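You operate a simulated robot arm through the tools that you are given. There is no shell and no other tool.

Carry out the task below with a simulated robot arm. There is one attempt and no reset: what you move stays moved.

## Task
Make room on the keyboard tray: blue lead away, keyboard slid toward the cabinet, mouse beside it.
Fine: the lead goes in the desk drawer by the cabinet; shut the drawer; the tray stays out.
Where things are to end (x, y in the base frame): blue lead within 60 mm of [410, 540]; keyboard within 30 mm of [430, 160]; mouse within 60 mm of [580, -10].

It is judged by the outcome, as a careful person would: the job done as asked, and still so three seconds after it is handed in. It fails if anything else is knocked over, pushed out of place, dropped, spilled or broken.

## Robot
A 7-joint arm with a two-finger parallel gripper, fixed in place. Base frame: the origin is at the foot of the arm, x ahead of it, y to its left, z up; the work surface is at about z = 750. Lengths are in mm, angles in degrees, forces in N, time in s.
With the tool pointing down near the work surface it reaches from about 120 to 740 mm from the base axis. Its first joint turns from -166.0 to 166.0 degrees. Payload 3.91 kg.
The TCP is the grasp point between the finger pads, 30 mm short of the fingertips. In the tool frame z runs along the fingers and y along their closing line. The gripper opens to 110 mm. The fingers are 20 mm wide and 10 mm thick; the gripper's body (48 by 112 mm) begins 55 mm behind the TCP.
Orientation is told as [roll, pitch, yaw] about the base's x, y, z axes, in that order, counted from this pose: with the fingers straight down and closing along the base's y, the tool's x points along the base's -x, its y along +y and its z along -z.

## Interface
- The arm moves only by the tool send_rows. Its argument "deltas" is a list of rows, each a list of 2 entries, a list of its own where there are three numbers: the shift along the tool's x, y, z in mm, then the turn, a rotation vector about the tool's x, y, z in degrees. In form: [[[tx, ty, tz], [rx, ry, rz]], ...]. A call has 1 to 20 rows; each row shifts and turns the commanded pose from where the row before left it, along the tool's axes as they then stand. "jaw" is the closure in counts, from 0 (fully open) to 255 (shut), set as the call begins (left out, the last holds). Rows are played at 5 a second. More than 50 mm and 8.6 degrees between two rows, or a gripper value outside its range, and nothing of the call is played. Where a pose cannot be reached the arm comes as near as it can. A force on the tool above 90 N (or 10 N above the force at the start of the call, whichever is more), or a blocked arm, ends the call early, and 0.2 s more pass. Each finger travels about 153 mm/s and halts on what it meets, pressing with about 29 N; the grip force reading is that of the motor and also rises with nothing between the fingers. The clock runs only during rows and for 0.2 s after the last one: add rows that do not move to give the fingers time. The reply holds the time, the measured pose of the TCP, the force on the tool along the base axes, the opening and the grip force, in the units named above and with some noise, with the torque about the TCP (base axes, N m) and any sound that the robot's microphone picked up.
- Cameras (640 x 400 px; columns grow to the right, rows downward): "scene" is fixed at [393.5, -649, 1212.6]; the picture's right is [1.00, 0.05, 0.00], its down [0.02, -0.42, -0.91] and it looks along [-0.05, 0.90, -0.43] (base axes); focal length 337 px, centre (320, 200). "wrist" rides on the gripper at [77, 7, -115] in the tool frame; the picture's right is [-0.09, 1.00, 0.00], its down [-0.80, -0.07, -0.59] and it looks along [-0.59, -0.05, 0.80] (tool axes); focal length 270 px, centre (320, 200). There is no depth. A picture from a camera that has moved, and an enlarged one, comes with that camera's place and axes in the base frame and with its lens. The place of the scene camera against the robot may be out by one fixed shift of up to 18 mm in any direction.
- capture(camera): a new picture of that camera. The clock stands still meanwhile.
- move_column(by): slides the trunk up (or, below 0, down) by that many mm; the arm rides with it, the base frame stays. It gives what a move gives, with no picture.
- enlarge(camera, box): a new picture of the part [left, top, right, bottom] of that camera's present view, enlarged. The clock stands still meanwhile.
- close_job(): hands the job in; it is judged then, once.

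Nothing tells you positions but the pictures and the camera data. Unless the task says otherwise, let go and move clear before handing in.

The tools are called by a JSON object that holds its "op" and its "data". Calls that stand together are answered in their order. send_rows: Moves the arm, as the interface text tells. Its arguments: {"type":"object","properties":{"deltas":{"type":"array","items":{"type":"array"}},"jaw":{"type":"number"}},"required":["deltas"]} The other tools are called the same way: move_column (by) slides the trunk up or down; capture (camera) takes a picture; enlarge (camera, box) takes an enlarged picture of a part of a camera's view; close_job () hands the job in.

At the start:

```text
t: 0.0
position: [398.4, 394.9, 1030.8]
tool_rot: [0.1, 0.0, 0.1]
ft_force: [-0.9, -0.4, 0.5]
ft_torque: [-0.01, -0.01, -0.01]
grip_width: 110.1
grip_force: 0.0
trunk travel left (down, up): [-185.0, 425.0]
```

scene: 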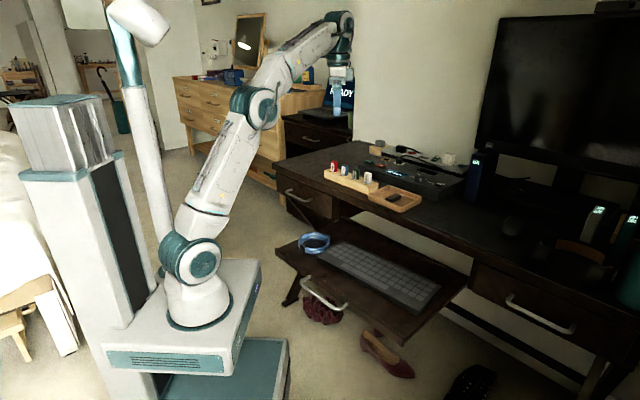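
wrist: 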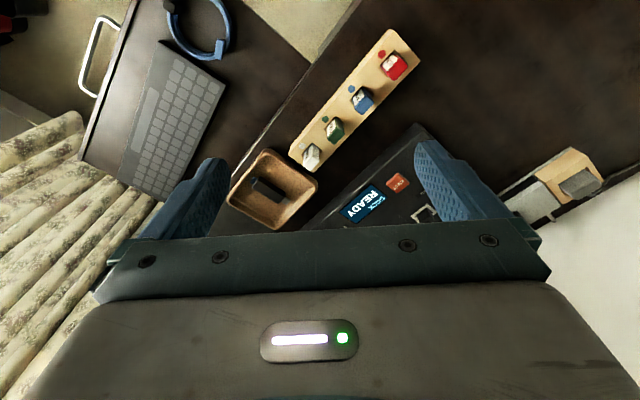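

I see a pulled-out keyboard tray with a blue lead and a keyboard, and a desk above it. I can't clearly make out the mouse or the drawer by the cabinet yet, so I'll look closer before moving.

{"op": "enlarge", "data": {"camera": "scene", "box": [260, 120, 480, 260]}}

{"op": "enlarge", "data": {"camera": "scene", "box": [260, 220, 480, 360]}}

{"op": "enlarge", "data": {"camera": "scene", "box": [440, 140, 640, 360]}}

{"op": "enlarge", "data": {"camera": "wrist", "box": [60, 0, 440, 240]}}

```text
2.86 times, centred on (370, 190) of scene
camera zoom: at [393.5, -649.0, 1212.6], right [1.0, 0.05, 0.0], down [0.02, -0.42, -0.91], along [-0.05, 0.9, -0.43], focal length 962 px, centre (177, 229)
```

zoom: 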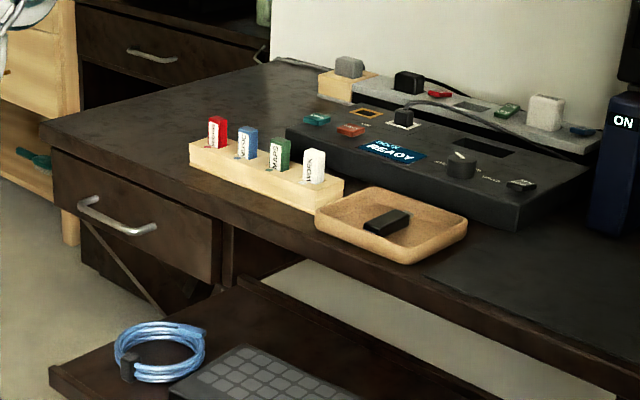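

```text
2.86 times, centred on (370, 290) of scene
camera zoom: at [393.5, -649.0, 1212.6], right [1.0, 0.05, 0.0], down [0.02, -0.42, -0.91], along [-0.05, 0.9, -0.43], focal length 962 px, centre (177, -57)
```

zoom: 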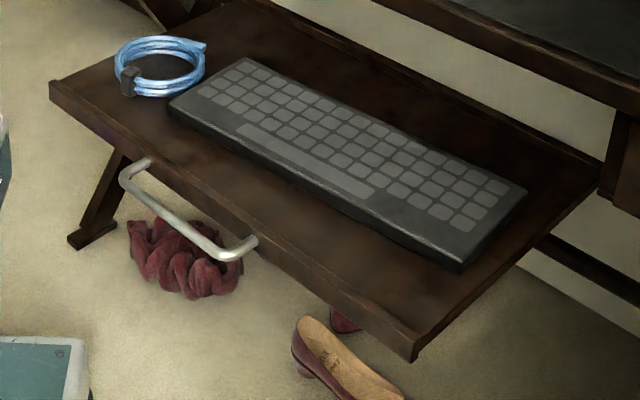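

```text
1.82 times, centred on (540, 250) of scene
camera zoom: at [393.5, -649.0, 1212.6], right [1.0, 0.05, 0.0], down [0.02, -0.42, -0.91], along [-0.05, 0.9, -0.43], focal length 612 px, centre (-80, 109)
```

zoom: 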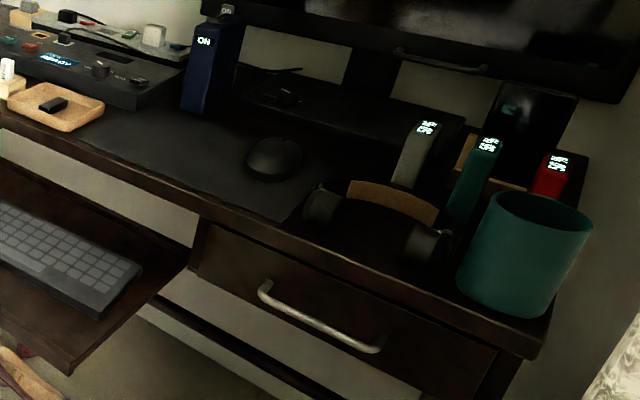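

```text
1.67 times, centred on (250, 120) of wrist
camera zoom: at [320.8, 403.2, 1146.0], right [0.09, 1.0, 0.0], down [0.8, -0.07, 0.6], along [0.59, -0.05, -0.8], focal length 450 px, centre (437, 333)
```

zoom: 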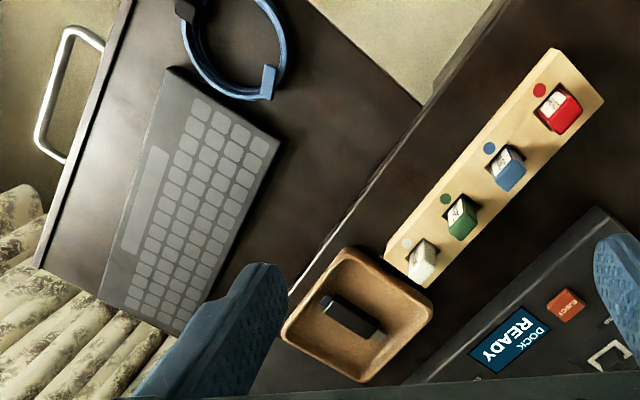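

The tray stands out in front of the desk at roughly z 640. I place the keyboard near (506, 81), turned about -41°, and the lead near (333, 218). The dark mouse seems to be on the desk near (868, 151), and the drawer is the shut one at left-front of the desk. I'll zoom in on the mouse and the drawer before planning.

{"op": "enlarge", "data": {"camera": "scene", "box": [460, 170, 640, 282]}}

{"op": "enlarge", "data": {"camera": "scene", "box": [265, 150, 375, 220]}}

{"op": "enlarge", "data": {"camera": "scene", "box": [420, 320, 548, 400]}}

```text
3.56 times, centred on (550, 226) of scene
camera zoom: at [393.5, -649.0, 1212.6], right [1.0, 0.05, 0.0], down [0.02, -0.42, -0.91], along [-0.05, 0.9, -0.43], focal length 1198 px, centre (-498, 108)
```

zoom: 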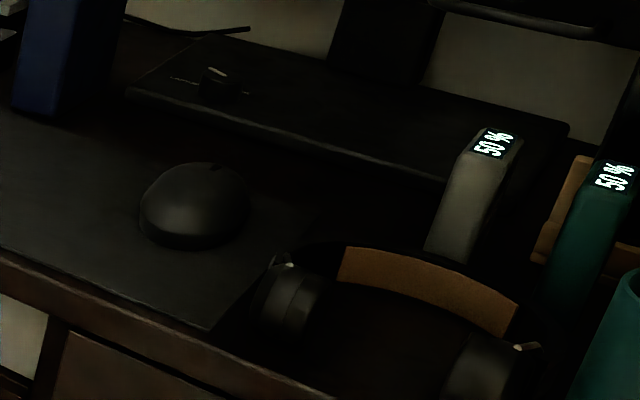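

```text
5.71 times, centred on (320, 185) of scene
camera zoom: at [393.5, -649.0, 1212.6], right [1.0, 0.05, 0.0], down [0.02, -0.42, -0.91], along [-0.05, 0.9, -0.43], focal length 1925 px, centre (320, 286)
```

zoom: 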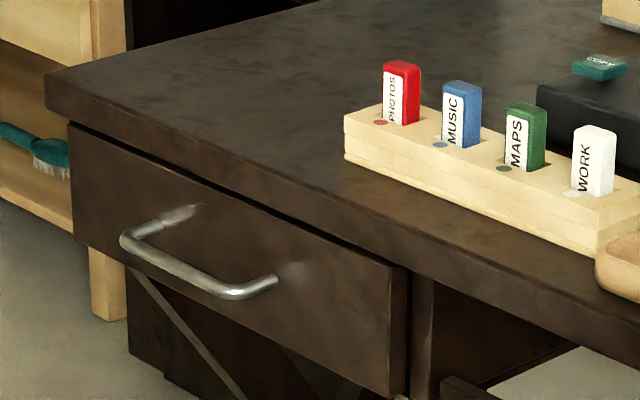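

```text
5.00 times, centred on (484, 360) of scene
camera zoom: at [393.5, -649.0, 1212.6], right [1.0, 0.05, 0.0], down [0.02, -0.42, -0.91], along [-0.05, 0.9, -0.43], focal length 1684 px, centre (-500, -600)
```

zoom: 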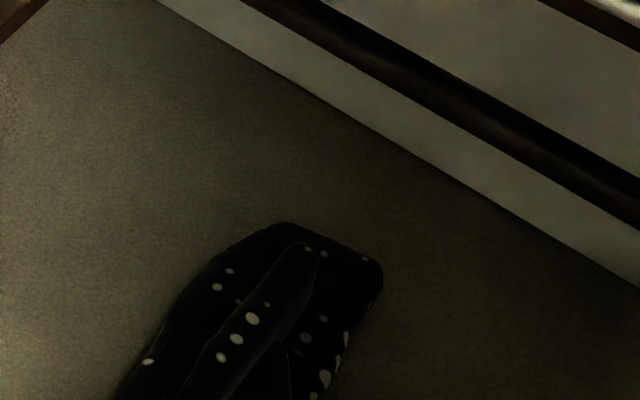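

The mouse sits on a desk mat near (864, 146), with headphones close to its right. The drawer has a bar handle under the desk edge. I'll swing the arm, well above everything, to look at the drawer with the wrist camera.

{"op": "send_rows", "data": {"deltas": [[[42, -11, 7], [0, 0, 0]], [[42, -11, 7], [0, 0, 0]], [[42, -11, 7], [0, 0, 0]], [[42, -11, 7], [0, 0, 0]], [[0, 0, 0], [0, 0, -8]], [[0, 0, 0], [0, 0, -8]], [[0, 0, 0], [0, 0, -8]], [[0, 0, 0], [0, 0, -8]], [[0, 0, 0], [0, 0, -8]], [[0, 0, 0], [0, 0, -8]], [[0, 0, 0], [0, 0, 0]]]}}

{"op": "capture", "data": {"camera": "wrist"}}

{"op": "capture", "data": {"camera": "scene"}}

```text
t: 2.4
position: [229.9, 351.0, 1001.7]
tool_rot: [0.0, 0.0, 48.0]
ft_force: [0.0, -0.3, 0.0]
ft_torque: [0.01, 0.02, 0.02]
grip_width: 109.9
grip_force: 0.1
trunk travel left (down, up): [-185.0, 425.0]
```

```text
taken
camera wrist: at [173.4, 299.6, 1117.7], right [-0.68, 0.73, 0.0], down [0.59, 0.55, 0.6], along [0.44, 0.41, -0.8], focal length 270 px, centre (320, 200)
```

wrist: 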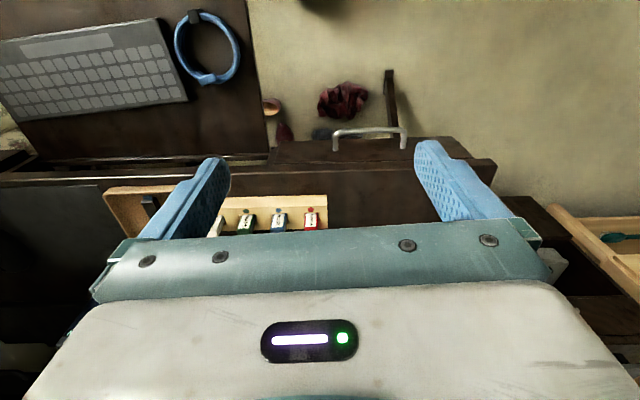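

```text
taken
```

scene: 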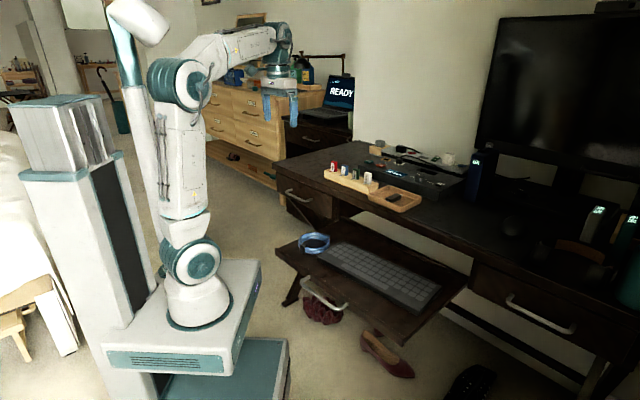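

The wrist view now shows the drawer front with its bar handle below the desk edge. I'll enlarge to measure it.

{"op": "enlarge", "data": {"camera": "wrist", "box": [240, 70, 480, 220]}}

{"op": "enlarge", "data": {"camera": "wrist", "box": [0, 0, 280, 175]}}

```text
2.67 times, centred on (360, 145) of wrist
camera zoom: at [173.4, 299.6, 1117.7], right [-0.68, 0.73, 0.0], down [0.59, 0.55, 0.6], along [0.44, 0.41, -0.8], focal length 721 px, centre (213, 347)
```

zoom: 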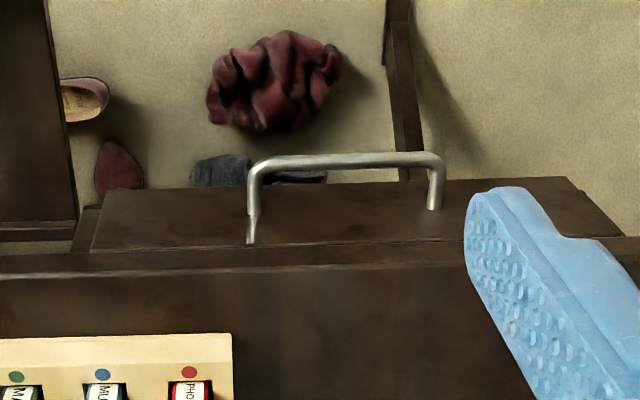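

```text
2.29 times, centred on (140, 88) of wrist
camera zoom: at [173.4, 299.6, 1117.7], right [-0.68, 0.73, 0.0], down [0.59, 0.55, 0.6], along [0.44, 0.41, -0.8], focal length 618 px, centre (731, 457)
```

zoom: 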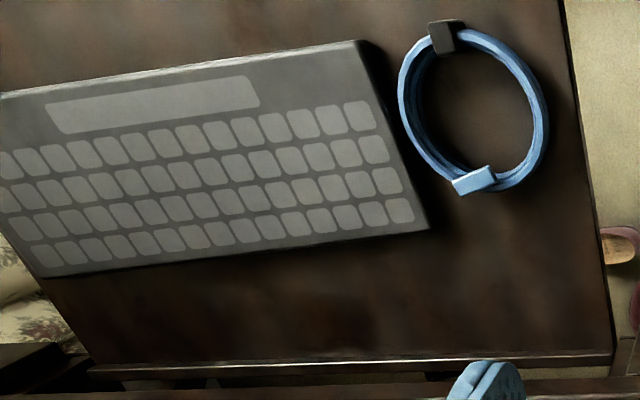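

I put the handle bar at about (245, 483, 681), with the desk edge running at about -44.5°. I'll turn the tool in place, still high up, so the fingers close vertically around the bar and point toward the desk.

{"op": "send_rows", "data": {"deltas": [[[0, 0, 0], [0, 0, 8.4]], [[0, 0, 0], [0, 0, 8.4]], [[0, 0, 0], [0, 0, 8.4]], [[0, 0, 0], [0, 0, 8.4]], [[0, 0, 0], [0, 0, 8.4]], [[0, 0, 0], [0, 0, 8.4]], [[0, 0, 0], [0, 0, 8.4]], [[0, 0, 0], [0, 0, 8.4]], [[0, 0, 0], [0, 0, 8.4]], [[0, 0, 0], [0, 0, 8.4]], [[0, 0, 0], [0, 0, 8.5]]]}}

{"op": "send_rows", "data": {"deltas": [[[0, 0, 0], [-8.5, 0, 0]], [[0, 0, 0], [-8.5, 0, 0]], [[0, 0, 0], [-8.5, 0, 0]], [[0, 0, 0], [-8.5, 0, 0]], [[0, 0, 0], [-8.5, 0, 0]], [[0, 0, 0], [-8.5, 0, 0]], [[0, 0, 0], [-8.5, 0, 0]], [[0, 0, 0], [0, 0, 0]]], "jaw": 140}}

{"op": "capture", "data": {"camera": "wrist"}}

{"op": "capture", "data": {"camera": "scene"}}

```text
t: 4.8
position: [229.9, 352.3, 1002.8]
tool_rot: [0.1, 0.0, -44.6]
ft_force: [-0.1, -0.4, -0.3]
ft_torque: [0.02, -0.03, 0.02]
grip_width: 109.9
grip_force: 0.1
trunk travel left (down, up): [-185.0, 425.0]
```

```text
t: 6.3
position: [261.5, 374.2, 944.9]
tool_rot: [44.0, 4.0, -43.5]
ft_force: [-0.4, -0.5, -0.2]
ft_torque: [0.05, -0.01, 0.01]
grip_width: 49.5
grip_force: 0.1
trunk travel left (down, up): [-185.0, 425.0]
stopped in row 7: the arm was blocked; the commanded pose is now the measured one
```

```text
taken
camera wrist: at [159.8, 369.8, 1038.1], right [0.59, 0.43, 0.68], down [0.28, -0.9, 0.32], along [0.76, 0.0, -0.66], focal length 270 px, centre (320, 200)
```

wrist: 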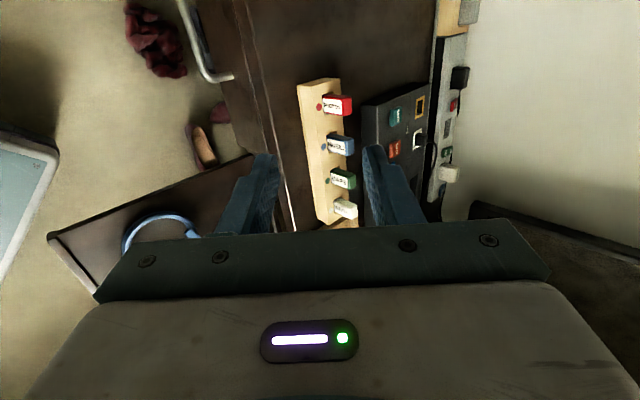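

```text
taken
```

scene: 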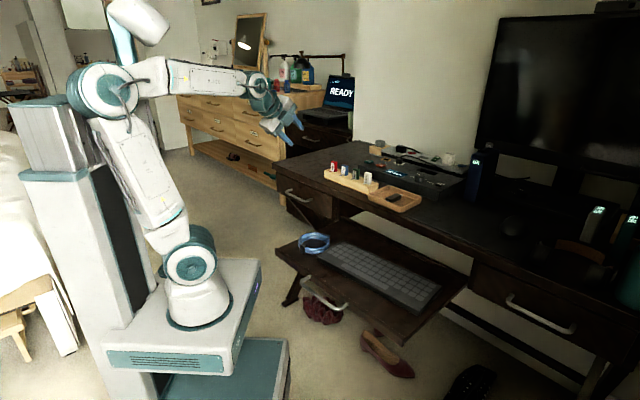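

The tilt stopped early because the elbow folded back too far at this height; nothing was touched. Reaching lower and farther out should ease that, so I'll go down to a standoff in front of the handle at the current tilt of about 44°.

{"op": "send_rows", "data": {"deltas": [[[14.6, -27.5, 28.1], [0, 0, 0]], [[14.6, -27.5, 28.1], [0, 0, 0]], [[14.6, -27.5, 28.1], [0, 0, 0]], [[14.6, -27.5, 28.1], [0, 0, 0]], [[14.6, -27.5, 28.1], [0, 0, 0]], [[0, 0, 0], [0, 0, 0]]]}}

{"op": "capture", "data": {"camera": "wrist"}}

{"op": "capture", "data": {"camera": "scene"}}

```text
t: 7.7
position: [180.4, 438.8, 753.1]
tool_rot: [42.1, 8.3, -40.9]
ft_force: [0.3, -1.1, -1.4]
ft_torque: [0.0, -0.02, 0.01]
grip_width: 50.1
grip_force: 0.0
trunk travel left (down, up): [-185.0, 425.0]
```

```text
taken
camera wrist: at [85.2, 427.3, 854.0], right [0.62, 0.44, 0.65], down [0.35, -0.9, 0.27], along [0.7, 0.05, -0.71], focal length 270 px, centre (320, 200)
```

wrist: 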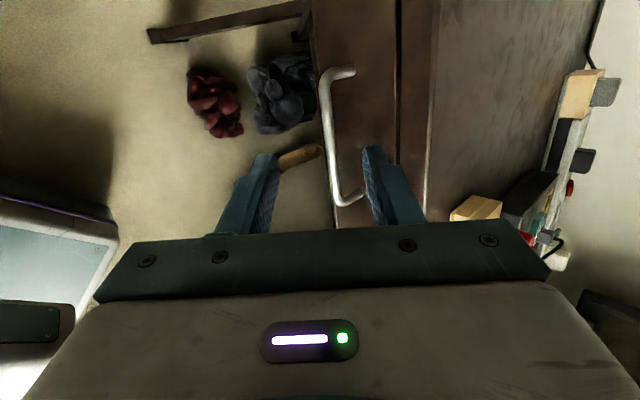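

```text
taken
```

scene: 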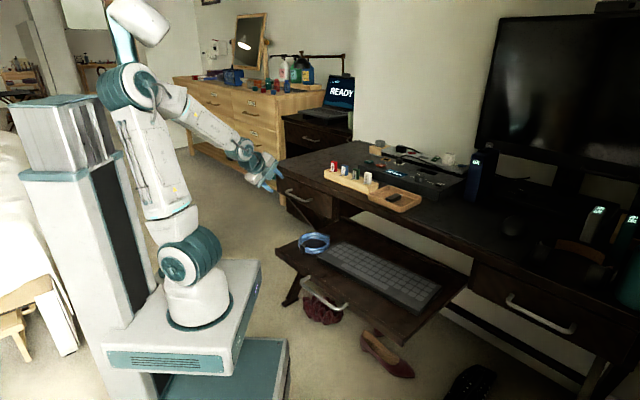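

I'm at the standoff and the handle is between the fingers' lines of sight. I'll enlarge to measure its two ends exactly.

{"op": "enlarge", "data": {"camera": "wrist", "box": [240, 40, 480, 240]}}

{"op": "enlarge", "data": {"camera": "scene", "box": [220, 130, 380, 230]}}

```text
2.00 times, centred on (360, 140) of wrist
camera zoom: at [85.2, 427.3, 854.0], right [0.62, 0.44, 0.65], down [0.35, -0.9, 0.27], along [0.7, 0.05, -0.71], focal length 541 px, centre (240, 320)
```

zoom: 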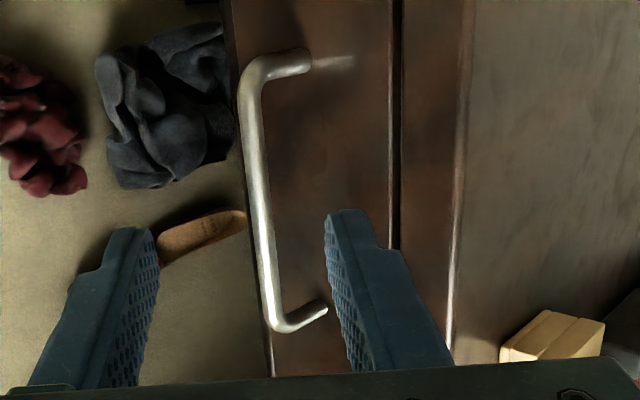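

```text
4.00 times, centred on (300, 180) of scene
camera zoom: at [393.5, -649.0, 1212.6], right [1.0, 0.05, 0.0], down [0.02, -0.42, -0.91], along [-0.05, 0.9, -0.43], focal length 1348 px, centre (400, 280)
```

zoom: 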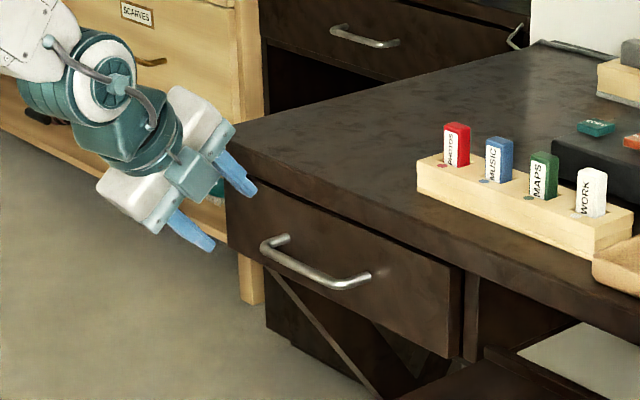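

The bar's centre measures about (237, 484, 683). I'll align the tool squarely with the desk, narrow the fingers, and check again before moving in.

{"op": "send_rows", "data": {"deltas": [[[0, 0, 0], [-3.9, -3.9, -1.6]], [[0, 0, 0], [-3.9, -3.9, -1.6]], [[0, 0, 0], [0, 0, 0]], [[0, 0, 0], [0, 0, 0]]], "jaw": 174}}

{"op": "enlarge", "data": {"camera": "wrist", "box": [240, 40, 480, 240]}}

```text
t: 8.2
position: [182.2, 438.7, 754.9]
tool_rot: [42.6, 10.7, -43.0]
ft_force: [-0.4, 0.3, 0.9]
ft_torque: [0.0, -0.01, 0.0]
grip_width: 34.9
grip_force: 0.1
trunk travel left (down, up): [-185.0, 425.0]
stopped in row 2: the arm was blocked; the commanded pose is now the measured one
```

```text
2.00 times, centred on (360, 140) of wrist
camera zoom: at [88.7, 427.6, 857.8], right [0.66, 0.39, 0.65], down [0.32, -0.92, 0.23], along [0.68, 0.05, -0.73], focal length 541 px, centre (240, 320)
```

zoom: 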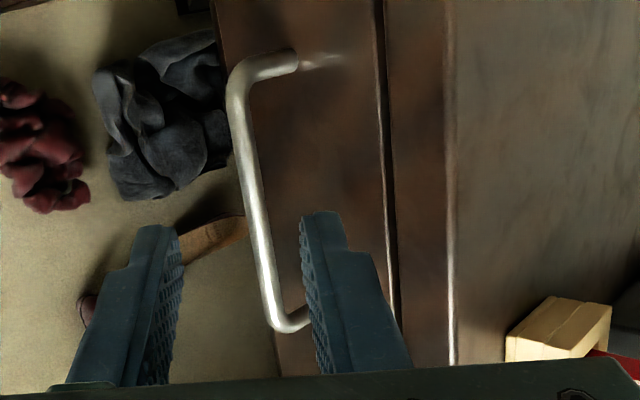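

A wrist joint seems to be limiting the steep tilt. A tilt of about 25° still clears the desk edge and hooks the bar well, so I'll rotate to that and move just above the handle.

{"op": "send_rows", "data": {"deltas": [[[0, 0, 0], [4.3, -2.4, -1.35]], [[0, 0, 0], [4.3, -2.4, -1.35]], [[0, 0, 0], [4.3, -2.4, -1.35]], [[0, 0, 0], [4.3, -2.4, -1.35]], [[0, 0, 0], [0, 0, 0]]]}}

{"op": "capture", "data": {"camera": "wrist"}}

```text
t: 9.0
position: [169.8, 444.4, 771.3]
tool_rot: [27.0, 11.5, -42.4]
ft_force: [-0.7, -0.6, 0.4]
ft_torque: [-0.01, -0.06, -0.02]
grip_width: 34.9
grip_force: 0.0
trunk travel left (down, up): [-185.0, 425.0]
stopped in row 4: the arm was blocked; the commanded pose is now the measured one
```

```text
taken
camera wrist: at [99.9, 448.1, 890.3], right [0.73, 0.54, 0.43], down [0.43, -0.84, 0.33], along [0.53, -0.06, -0.84], focal length 270 px, centre (320, 200)
```

wrist: 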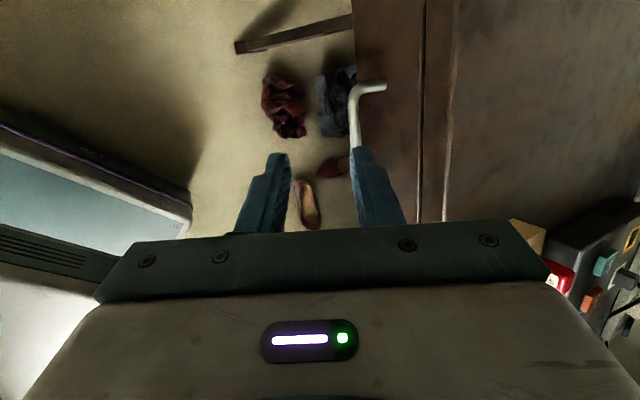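

A joint is still stuck at its limit and the pose drifted a little, but nothing is touched. I'll look at the arm's posture.

{"op": "enlarge", "data": {"camera": "scene", "box": [0, 0, 380, 238]}}

```text
1.68 times, centred on (190, 119) of scene
camera zoom: at [393.5, -649.0, 1212.6], right [1.0, 0.05, 0.0], down [0.02, -0.42, -0.91], along [-0.05, 0.9, -0.43], focal length 566 px, centre (538, 336)
```

zoom: 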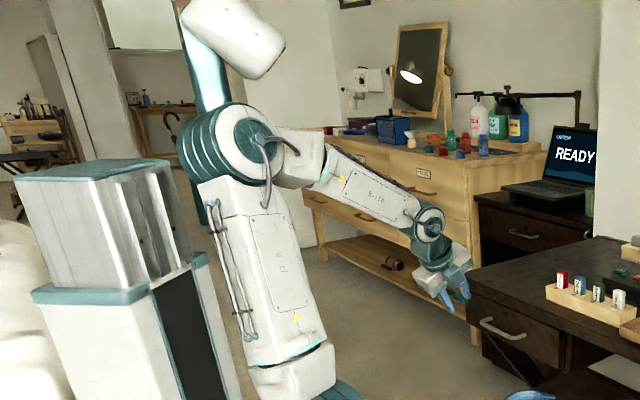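

I suspect the wrist roll is at its limit in this direction. I'll lift a little and turn back the other way; the gripper is symmetric, so I can take the handle with the tool turned 180° instead.

{"op": "send_rows", "data": {"deltas": [[[7.7, 18, -34.7], [0, 0, 0]], [[7.7, 18, -34.7], [0, 0, 0]], [[0, 0, 0], [0, 0, -8]], [[0, 0, 0], [0, 0, -8]], [[0, 0, 0], [0, 0, -8]], [[0, 0, 0], [0, 0, -8]], [[0, 0, 0], [0, 0, 0]]]}}

{"op": "send_rows", "data": {"deltas": [[[0, 0, 0], [5, -5, 0]], [[0, 0, 0], [5, -5, 0]], [[0, 0, 0], [0, 0, 0]]]}}

{"op": "capture", "data": {"camera": "wrist"}}

{"op": "capture", "data": {"camera": "scene"}}

```text
t: 10.6
position: [171.4, 443.7, 851.9]
tool_rot: [28.9, -3.9, -14.0]
ft_force: [-0.3, -0.2, -0.4]
ft_torque: [-0.01, 0.0, 0.0]
grip_width: 35.0
grip_force: 0.1
trunk travel left (down, up): [-185.0, 425.0]
```

```text
t: 11.4
position: [188.7, 437.1, 857.8]
tool_rot: [20.1, -7.2, -19.2]
ft_force: [0.4, 0.1, 0.5]
ft_torque: [0.0, 0.05, 0.01]
grip_width: 34.9
grip_force: 0.0
trunk travel left (down, up): [-185.0, 425.0]
```

```text
taken
camera wrist: at [92.7, 438.2, 958.8], right [0.35, 0.87, 0.35], down [0.6, -0.49, 0.63], along [0.72, -0.01, -0.69], focal length 270 px, centre (320, 200)
```

wrist: 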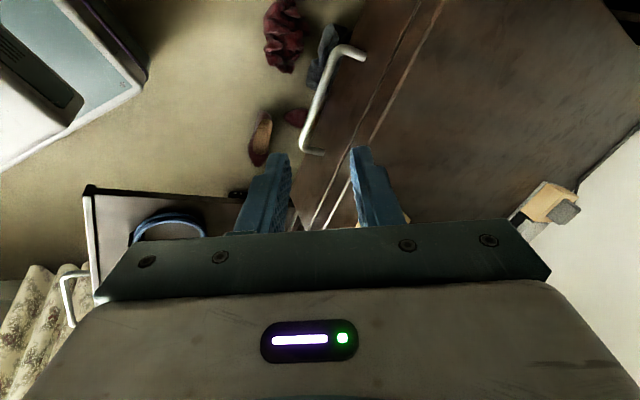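

```text
taken
```

scene: 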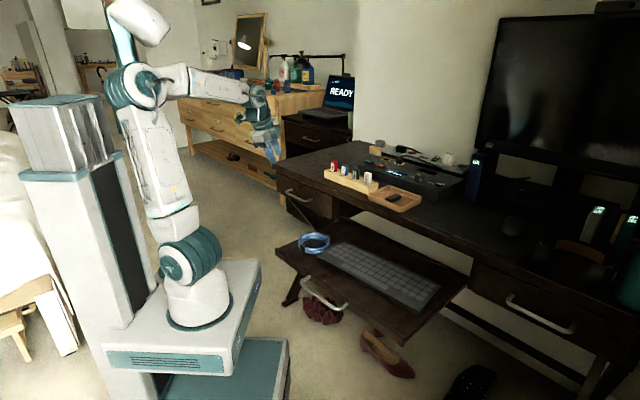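

The tool is now tilted about 21° toward the desk and the limit is easing. I'll level it, raise it slightly and yaw the long way round to the opposite grasp heading.

{"op": "send_rows", "data": {"deltas": [[[0, 0, 0], [6.5, 2.4, 0]], [[0, 0, 0], [6.5, 2.4, 0]], [[0, 0, 0], [6.5, 2.4, 0]], [[0, 0, -40], [0, 0, 0]], [[0, 0, 0], [0, 0, -8.2]], [[0, 0, 0], [0, 0, -8.2]], [[0, 0, 0], [0, 0, -8.2]], [[0, 0, 0], [0, 0, -8.2]], [[0, 0, 0], [0, 0, -8.2]], [[0, 0, 0], [0, 0, -8.2]], [[0, 0, 0], [0, 0, -8.2]], [[0, 0, 0], [0, 0, 0]]]}}

{"op": "send_rows", "data": {"deltas": [[[0, 0, 0], [0, 0, -8.2]], [[0, 0, 0], [0, 0, -8.2]], [[0, 0, 0], [0, 0, -8.2]], [[0, 0, 0], [0, 0, -8.2]], [[0, 0, 0], [0, 0, -8.2]], [[0, 0, 0], [0, 0, -8.2]], [[0, 0, 0], [0, 0, -8.2]], [[0, 0, 0], [0, 0, -8.2]], [[0, 0, 0], [0, 0, -8.2]], [[0, 0, 0], [0, 0, -8.2]], [[0, 0, 0], [0, 0, -8.2]], [[0, 0, 0], [0, 0, -8.2]], [[0, 0, 0], [0, 0, 0]]]}}

{"op": "capture", "data": {"camera": "scene"}}

{"op": "capture", "data": {"camera": "wrist"}}

```text
t: 12.0
position: [185.9, 434.6, 877.4]
tool_rot: [11.0, -0.6, -17.1]
ft_force: [-0.8, 0.4, 0.0]
ft_torque: [0.01, 0.01, -0.04]
grip_width: 35.0
grip_force: 0.2
trunk travel left (down, up): [-185.0, 425.0]
stopped in row 2: the arm was blocked; the commanded pose is now the measured one
```

```text
t: 14.8
position: [187.1, 434.4, 877.7]
tool_rot: [-2.3, -10.7, 81.6]
ft_force: [0.1, -0.8, 0.7]
ft_torque: [0.02, -0.01, 0.01]
grip_width: 34.9
grip_force: 0.1
trunk travel left (down, up): [-185.0, 425.0]
```

```text
taken
```

scene: 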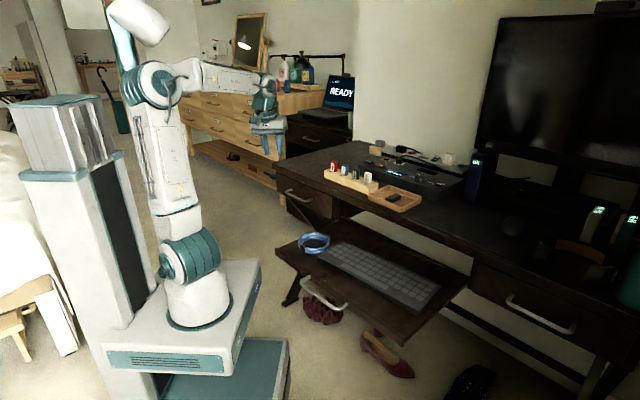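

```text
taken
camera wrist: at [160.7, 341.6, 975.7], right [-0.97, 0.24, -0.02], down [0.15, 0.66, 0.73], along [0.19, 0.71, -0.68], focal length 270 px, centre (320, 200)
```

wrist: 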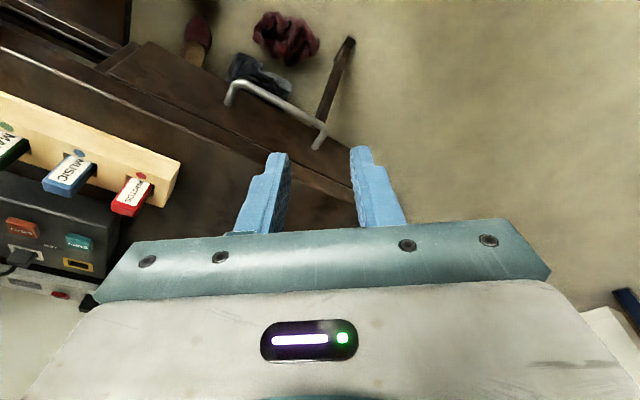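

Yaw moved freely in this direction. I'll finish turning to the opposite heading with about 22° of tilt toward the desk.

{"op": "send_rows", "data": {"deltas": [[[0, 0, 0], [1.88, -0.26, -7.94]], [[0, 0, 0], [1.88, -0.26, -7.94]], [[0, 0, 0], [1.88, -0.26, -7.94]], [[0, 0, 0], [1.88, -0.26, -7.94]], [[0, 0, 0], [1.88, -0.26, -7.94]], [[0, 0, 0], [1.88, -0.26, -7.94]], [[0, 0, 0], [1.88, -0.26, -7.94]], [[0, 0, 0], [0, 0, 0]]]}}

{"op": "capture", "data": {"camera": "wrist"}}

```text
t: 16.6
position: [186.7, 432.9, 877.8]
tool_rot: [-22.2, 0.0, 136.4]
ft_force: [-0.4, -0.2, 0.3]
ft_torque: [-0.02, 0.02, 0.01]
grip_width: 35.0
grip_force: 0.0
trunk travel left (down, up): [-185.0, 425.0]
```

```text
taken
camera wrist: at [207.7, 347.3, 981.7], right [-0.7, -0.61, -0.37], down [-0.69, 0.44, 0.58], along [-0.18, 0.66, -0.73], focal length 270 px, centre (320, 200)
```

wrist: 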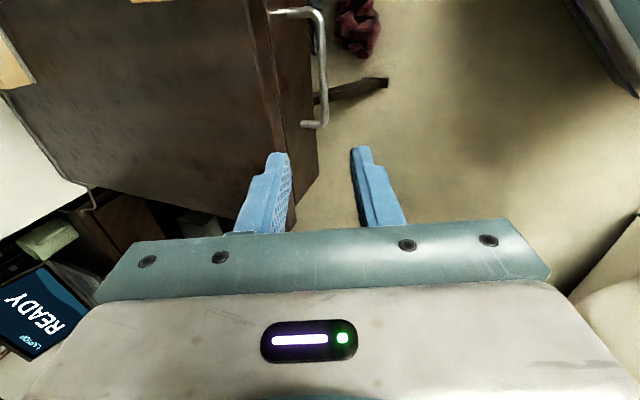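

The orientation is exactly as commanded now. I'll descend to about 60 mm short of the bar and re-measure it from close up.

{"op": "send_rows", "data": {"deltas": [[[2.1, 1.7, 34], [0, 0, 0]], [[2.1, 1.7, 34], [0, 0, 0]], [[2.1, 1.7, 34], [0, 0, 0]], [[0, 0, 34], [0, 0, 0]], [[0, 0, 0], [0, 0, 0]]]}}

{"op": "capture", "data": {"camera": "wrist"}}

{"op": "enlarge", "data": {"camera": "wrist", "box": [220, 60, 420, 240]}}

{"op": "enlarge", "data": {"camera": "scene", "box": [220, 130, 380, 230]}}

```text
t: 17.8
position: [224.2, 461.5, 766.1]
tool_rot: [-22.5, -3.5, 136.0]
ft_force: [0.0, -0.2, 1.2]
ft_torque: [0.01, 0.02, 0.03]
grip_width: 35.0
grip_force: 0.0
trunk travel left (down, up): [-185.0, 425.0]
```

```text
taken
camera wrist: at [249.1, 369.0, 864.3], right [-0.72, -0.59, -0.38], down [-0.66, 0.41, 0.62], along [-0.21, 0.7, -0.69], focal length 270 px, centre (320, 200)
```

wrist: 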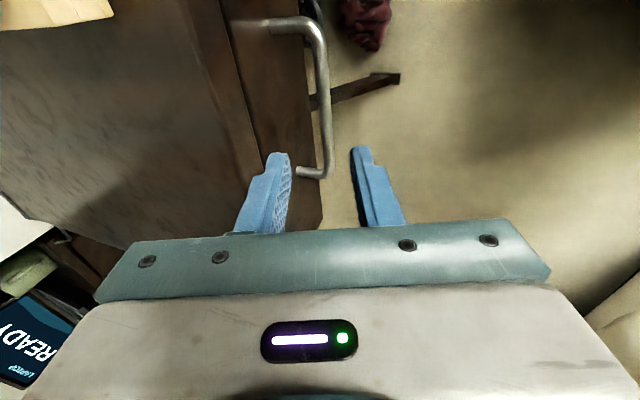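

```text
2.22 times, centred on (320, 150) of wrist
camera zoom: at [249.1, 369.0, 864.3], right [-0.72, -0.59, -0.38], down [-0.66, 0.41, 0.62], along [-0.21, 0.7, -0.69], focal length 601 px, centre (320, 311)
```

zoom: 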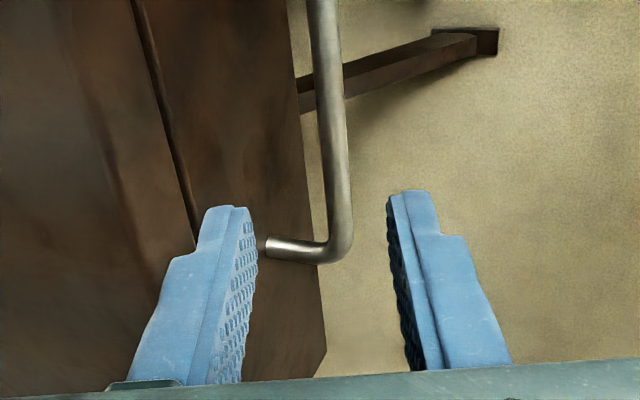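

```text
4.00 times, centred on (300, 180) of scene
camera zoom: at [393.5, -649.0, 1212.6], right [1.0, 0.05, 0.0], down [0.02, -0.42, -0.91], along [-0.05, 0.9, -0.43], focal length 1348 px, centre (400, 280)
```

zoom: 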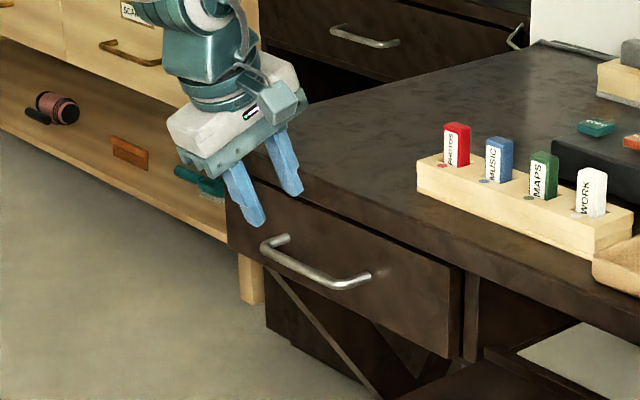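

The arm ended about 16 mm higher than commanded. I'll hold still for a moment to see whether it settles or is limited.

{"op": "send_rows", "data": {"deltas": [[[0, 0, 0], [0, 0, 0]], [[0, 0, 0], [0, 0, 0]], [[0, 0, 0], [0, 0, 0]]]}}

{"op": "capture", "data": {"camera": "scene"}}

```text
t: 18.6
position: [224.7, 460.6, 764.9]
tool_rot: [-22.5, -3.1, 136.1]
ft_force: [0.2, -0.4, -0.7]
ft_torque: [0.0, 0.02, 0.01]
grip_width: 35.1
grip_force: 0.0
trunk travel left (down, up): [-185.0, 425.0]
```

```text
taken
```

scene: 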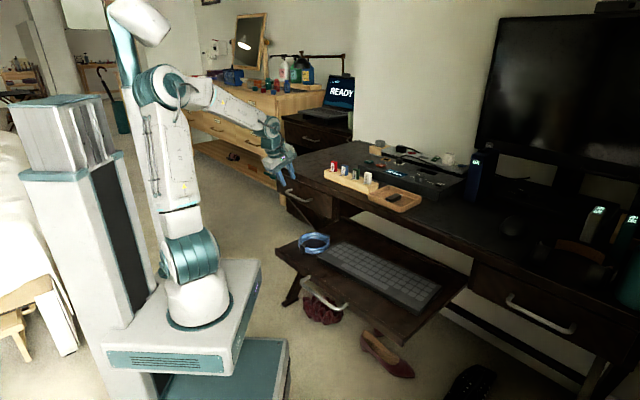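

It doesn't settle, so this low pose is at the edge of what the arm can do with the shoulder this high. I'll back out to where it tracked well, then lower the trunk so the arm works in a more comfortable posture.

{"op": "send_rows", "data": {"deltas": [[[0, 0, -45], [0, 0, 0]], [[0, 0, -45], [0, 0, 0]], [[0, 0, -46], [0, 0, 0]], [[0, 0, 0], [0, 0, 0]]]}}

{"op": "move_column", "data": {"by": -150}}

{"op": "capture", "data": {"camera": "wrist"}}

{"op": "capture", "data": {"camera": "scene"}}

```text
t: 19.6
position: [186.9, 425.6, 877.0]
tool_rot: [-22.2, 0.2, 136.1]
ft_force: [1.1, -0.5, -0.3]
ft_torque: [0.0, -0.01, 0.02]
grip_width: 34.9
grip_force: 0.0
trunk travel left (down, up): [-185.0, 425.0]
```

```text
t: 21.4
position: [186.6, 426.9, 727.3]
tool_rot: [-22.1, 0.0, 136.3]
ft_force: [0.1, -0.4, -0.3]
ft_torque: [0.0, -0.02, 0.0]
grip_width: 35.0
grip_force: 0.0
trunk travel left (down, up): [-35.0, 575.0]
```

```text
taken
camera wrist: at [208.6, 338.7, 831.9], right [-0.7, -0.61, -0.37], down [-0.69, 0.44, 0.58], along [-0.18, 0.66, -0.73], focal length 270 px, centre (320, 200)
```

wrist: 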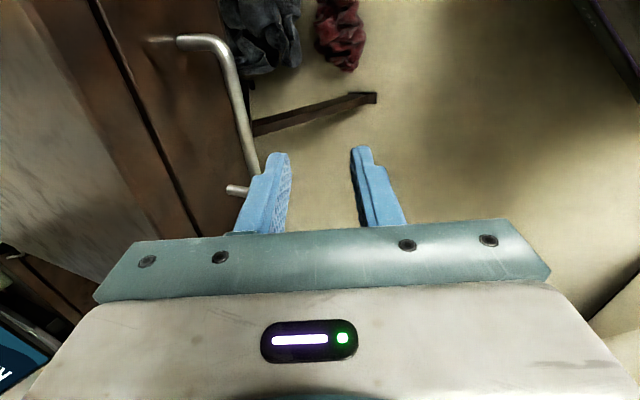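

```text
taken
```

scene: 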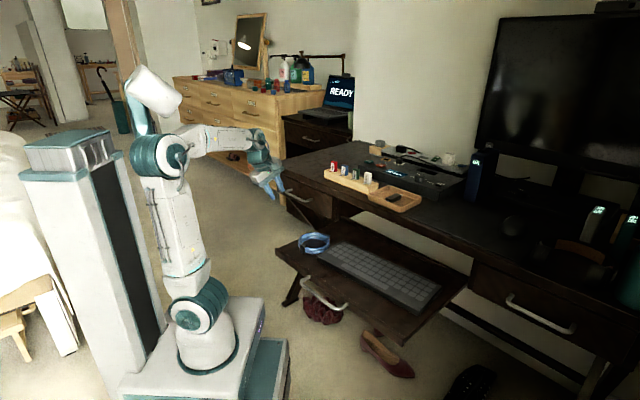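

The trunk is lower and the pose tracks exactly. I'll enlarge the handle in the wrist view to triangulate it again.

{"op": "enlarge", "data": {"camera": "wrist", "box": [100, 0, 420, 240]}}

```text
1.67 times, centred on (260, 120) of wrist
camera zoom: at [208.6, 338.7, 831.9], right [-0.7, -0.61, -0.37], down [-0.69, 0.44, 0.58], along [-0.18, 0.66, -0.73], focal length 450 px, centre (420, 333)
```

zoom: 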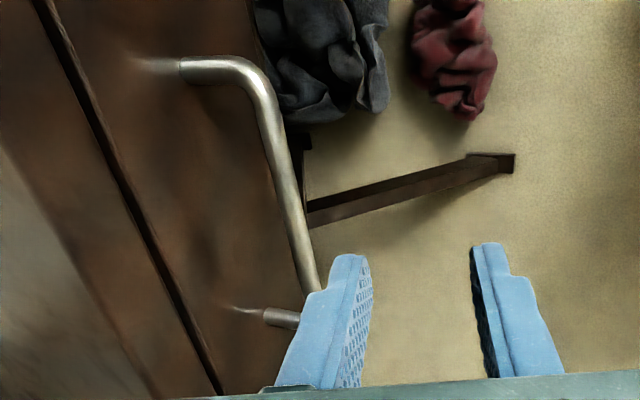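

The bar now triangulates to about (247, 486, 674). I'll tilt slightly more to 30° for clearance at the desk edge and move to 60 mm short of the bar along the approach line.

{"op": "send_rows", "data": {"deltas": [[[0, 0, 0], [8, 0, 0]], [[1.2, -21.7, 6.2], [0, 0, 0]], [[1.2, -21.7, 6.2], [0, 0, 0]], [[0, 0, 0], [0, 0, 0]]]}}

{"op": "capture", "data": {"camera": "wrist"}}

{"op": "enlarge", "data": {"camera": "scene", "box": [220, 130, 380, 230]}}

```text
t: 22.4
position: [218.6, 456.2, 736.8]
tool_rot: [-30.1, 0.1, 136.2]
ft_force: [0.8, -0.1, -0.5]
ft_torque: [0.0, 0.02, -0.01]
grip_width: 34.9
grip_force: 0.0
trunk travel left (down, up): [-35.0, 575.0]
```

```text
taken
camera wrist: at [230.0, 359.6, 834.2], right [-0.66, -0.56, -0.5], down [-0.74, 0.38, 0.55], along [-0.12, 0.73, -0.67], focal length 270 px, centre (320, 200)
```

wrist: 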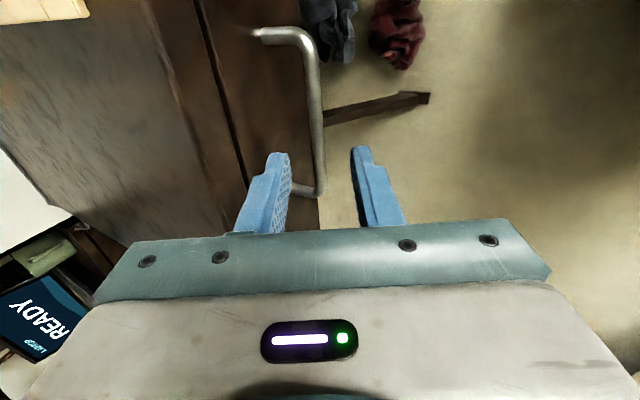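

```text
4.00 times, centred on (300, 180) of scene
camera zoom: at [393.5, -649.0, 1212.6], right [1.0, 0.05, 0.0], down [0.02, -0.42, -0.91], along [-0.05, 0.9, -0.43], focal length 1348 px, centre (400, 280)
```

zoom: 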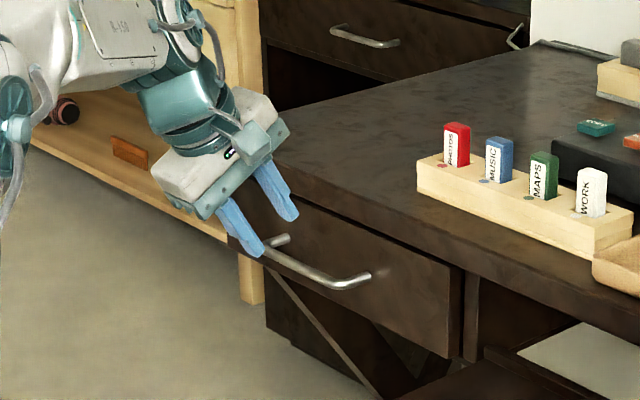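

The bar lies right between the finger lines. I'll advance 60 mm along the tool to straddle it.

{"op": "send_rows", "data": {"deltas": [[[0, 0, 20], [0, 0, 0]], [[0, 0, 20], [0, 0, 0]], [[0, 0, 18], [0, 0, 0]], [[0, 0, 0], [0, 0, 0]]]}}

{"op": "capture", "data": {"camera": "wrist"}}

{"op": "enlarge", "data": {"camera": "scene", "box": [220, 130, 380, 230]}}

```text
t: 23.4
position: [239.9, 477.5, 688.0]
tool_rot: [-30.0, 0.2, 136.2]
ft_force: [-0.3, -0.5, 0.0]
ft_torque: [-0.02, 0.02, 0.02]
grip_width: 35.0
grip_force: 0.0
trunk travel left (down, up): [-35.0, 575.0]
```

```text
taken
camera wrist: at [251.6, 380.2, 783.9], right [-0.66, -0.56, -0.5], down [-0.74, 0.38, 0.55], along [-0.12, 0.73, -0.67], focal length 270 px, centre (320, 200)
```

wrist: 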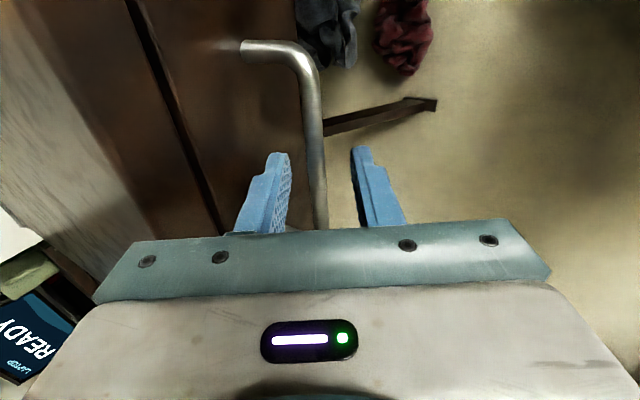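

```text
4.00 times, centred on (300, 180) of scene
camera zoom: at [393.5, -649.0, 1212.6], right [1.0, 0.05, 0.0], down [0.02, -0.42, -0.91], along [-0.05, 0.9, -0.43], focal length 1348 px, centre (400, 280)
```

zoom: 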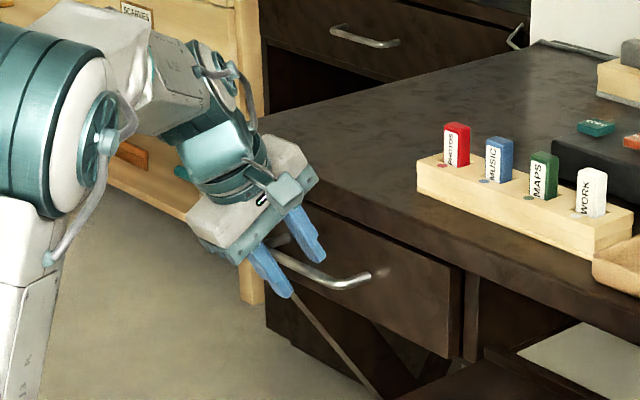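

The fingers straddle the bar with no contact force. I'll close on it.

{"op": "send_rows", "data": {"deltas": [[[0, 0, 0], [0, 0, 0]], [[0, 0, 0], [0, 0, 0]], [[0, 0, 0], [0, 0, 0]]], "jaw": 255}}

{"op": "capture", "data": {"camera": "wrist"}}

```text
t: 24.2
position: [241.0, 477.4, 688.9]
tool_rot: [-30.2, 0.1, 136.2]
ft_force: [1.3, 4.3, 6.9]
ft_torque: [0.51, 0.29, -0.72]
grip_width: 9.8
grip_force: 44.5
trunk travel left (down, up): [-35.0, 575.0]
```

```text
taken
camera wrist: at [251.6, 380.1, 784.5], right [-0.66, -0.56, -0.5], down [-0.74, 0.38, 0.55], along [-0.12, 0.73, -0.67], focal length 270 px, centre (320, 200)
```

wrist: 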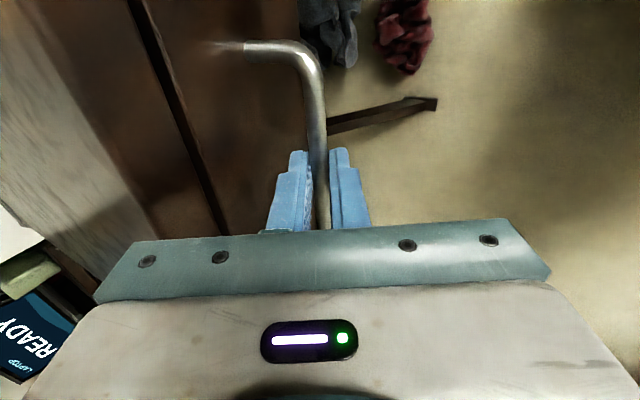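

The bar is gripped (9.8 mm). I'll pull it straight out from the desk, gently at first.

{"op": "send_rows", "data": {"deltas": [[[0, 13, -7.5], [0, 0, 0]], [[0, 13, -7.5], [0, 0, 0]], [[0, 13, -7.5], [0, 0, 0]], [[0, 0, 0], [0, 0, 0]]]}}

{"op": "capture", "data": {"camera": "wrist"}}

```text
t: 25.2
position: [207.7, 446.3, 687.3]
tool_rot: [-30.0, 0.1, 136.3]
ft_force: [-7.2, 5.7, 3.3]
ft_torque: [0.4, 0.41, -0.72]
grip_width: 9.7
grip_force: 44.7
trunk travel left (down, up): [-35.0, 575.0]
```

```text
taken
camera wrist: at [219.7, 348.1, 784.7], right [-0.66, -0.56, -0.5], down [-0.74, 0.38, 0.55], along [-0.12, 0.73, -0.67], focal length 270 px, centre (320, 200)
```

wrist: 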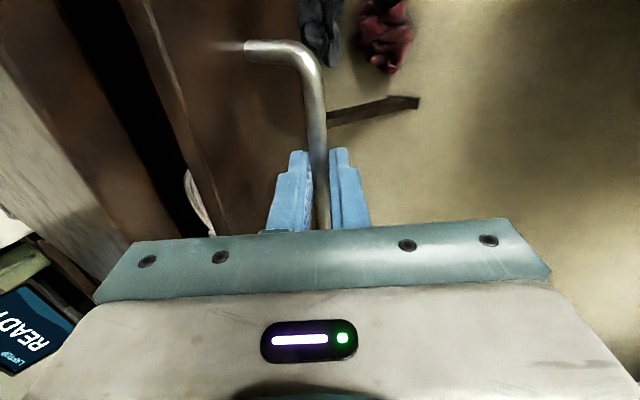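

The drawer is sliding out smoothly, though slightly off my assumed direction, so I'll correct the heading by about 2° and keep pulling.

{"op": "send_rows", "data": {"deltas": [[[-0.9, 13, -7.5], [0, 0, 0]], [[-0.9, 13, -7.5], [0, 0, 0]], [[-0.6, 13, -7.5], [0, 0, 0]], [[-0.6, 13, -7.5], [0, 0, 0]], [[0, 0, 0], [0, 0, 0]]]}}

{"op": "capture", "data": {"camera": "wrist"}}

```text
t: 26.4
position: [164.9, 401.9, 688.2]
tool_rot: [-30.1, 0.1, 136.2]
ft_force: [-4.9, 3.4, 9.8]
ft_torque: [0.67, 0.53, -0.58]
grip_width: 9.8
grip_force: 44.8
trunk travel left (down, up): [-35.0, 575.0]
```

```text
taken
camera wrist: at [176.2, 304.8, 784.7], right [-0.66, -0.56, -0.5], down [-0.74, 0.38, 0.55], along [-0.12, 0.73, -0.67], focal length 270 px, centre (320, 200)
```

wrist: 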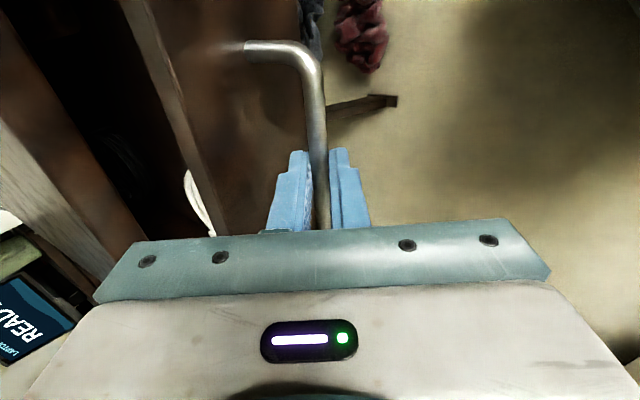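

The drawer is open about 107 mm and its slide direction measures exactly 45°. I'll pull it roughly another 75–80 mm.

{"op": "send_rows", "data": {"deltas": [[[-0.4, 13, -7.5], [0, 0, 0]], [[-0.4, 13, -7.5], [0, 0, 0]], [[-0.4, 13, -7.5], [0, 0, 0]], [[-0.4, 13, -7.5], [0, 0, 0]], [[-0.4, 13, -7.5], [0, 0, 0]], [[0, 0, 0], [0, 0, 0]]]}}

{"op": "capture", "data": {"camera": "wrist"}}

{"op": "capture", "data": {"camera": "scene"}}

```text
t: 27.8
position: [115.0, 353.1, 689.1]
tool_rot: [-29.7, -0.2, 136.2]
ft_force: [4.2, -2.3, 29.7]
ft_torque: [0.24, -0.16, -1.01]
grip_width: 9.7
grip_force: 45.1
trunk travel left (down, up): [-35.0, 575.0]
```

```text
taken
camera wrist: at [126.9, 254.7, 784.7], right [-0.66, -0.56, -0.49], down [-0.74, 0.39, 0.55], along [-0.12, 0.73, -0.67], focal length 270 px, centre (320, 200)
```

wrist: 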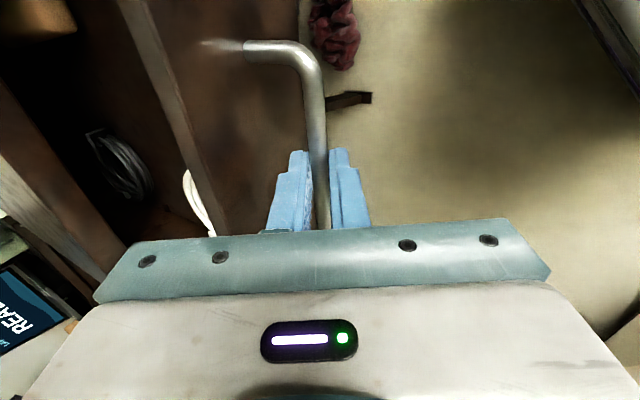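

```text
taken
```

scene: 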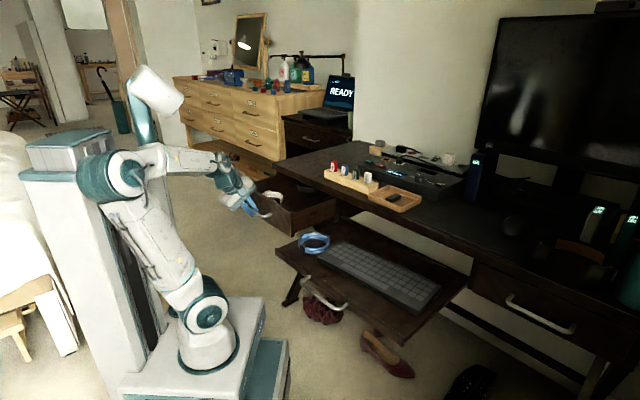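

The drawer is open about 177 mm, and I can see other pale coiled leads inside it. That is enough to place the blue lead, so I'll let go of the handle and back away.

{"op": "send_rows", "data": {"deltas": [[[0, 0, 0], [0, 0, 0]], [[0, 0, 0], [0, 0, 0]]], "jaw": 170}}

{"op": "send_rows", "data": {"deltas": [[[0, 0, -15], [0, 0, 0]], [[0, 0, -15], [0, 0, 0]], [[0, -15, -26], [0, 0, 0]], [[0, -15, -26], [0, 0, 0]], [[0, -20, -34], [0, 0, 0]], [[0, 0, 0], [0, 0, 0]]]}}

{"op": "capture", "data": {"camera": "wrist"}}

{"op": "capture", "data": {"camera": "scene"}}

```text
t: 28.4
position: [113.6, 352.6, 686.5]
tool_rot: [-29.5, -0.1, 136.3]
ft_force: [1.1, 0.5, 0.4]
ft_torque: [-0.01, 0.03, 0.03]
grip_width: 36.8
grip_force: 0.2
trunk travel left (down, up): [-35.0, 575.0]
```

```text
t: 29.8
position: [101.2, 338.9, 813.2]
tool_rot: [-30.1, 0.1, 136.2]
ft_force: [-0.7, 1.0, 0.0]
ft_torque: [0.01, 0.0, 0.0]
grip_width: 36.6
grip_force: 0.0
trunk travel left (down, up): [-35.0, 575.0]
```

```text
taken
camera wrist: at [111.8, 241.0, 909.7], right [-0.66, -0.56, -0.5], down [-0.74, 0.38, 0.55], along [-0.12, 0.73, -0.67], focal length 270 px, centre (320, 200)
```

wrist: 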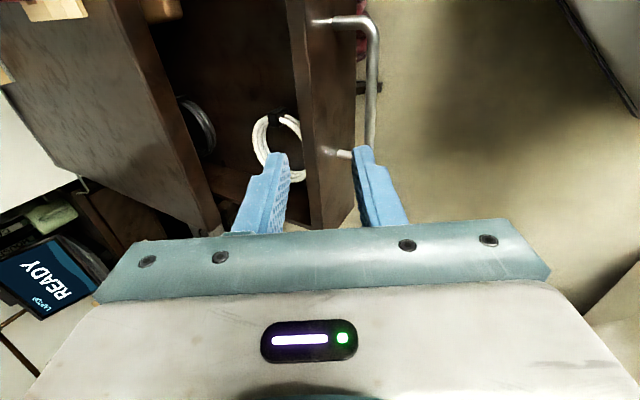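

```text
taken
```

scene: 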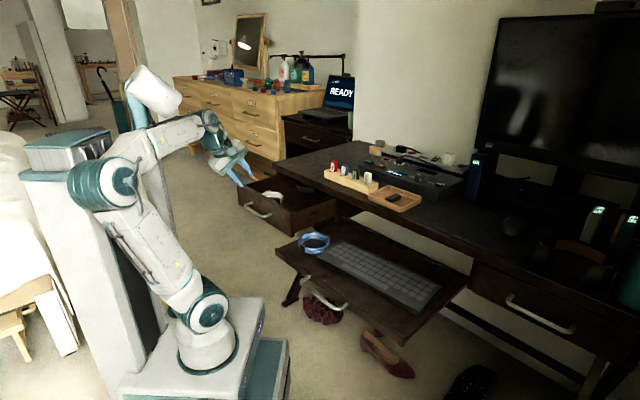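

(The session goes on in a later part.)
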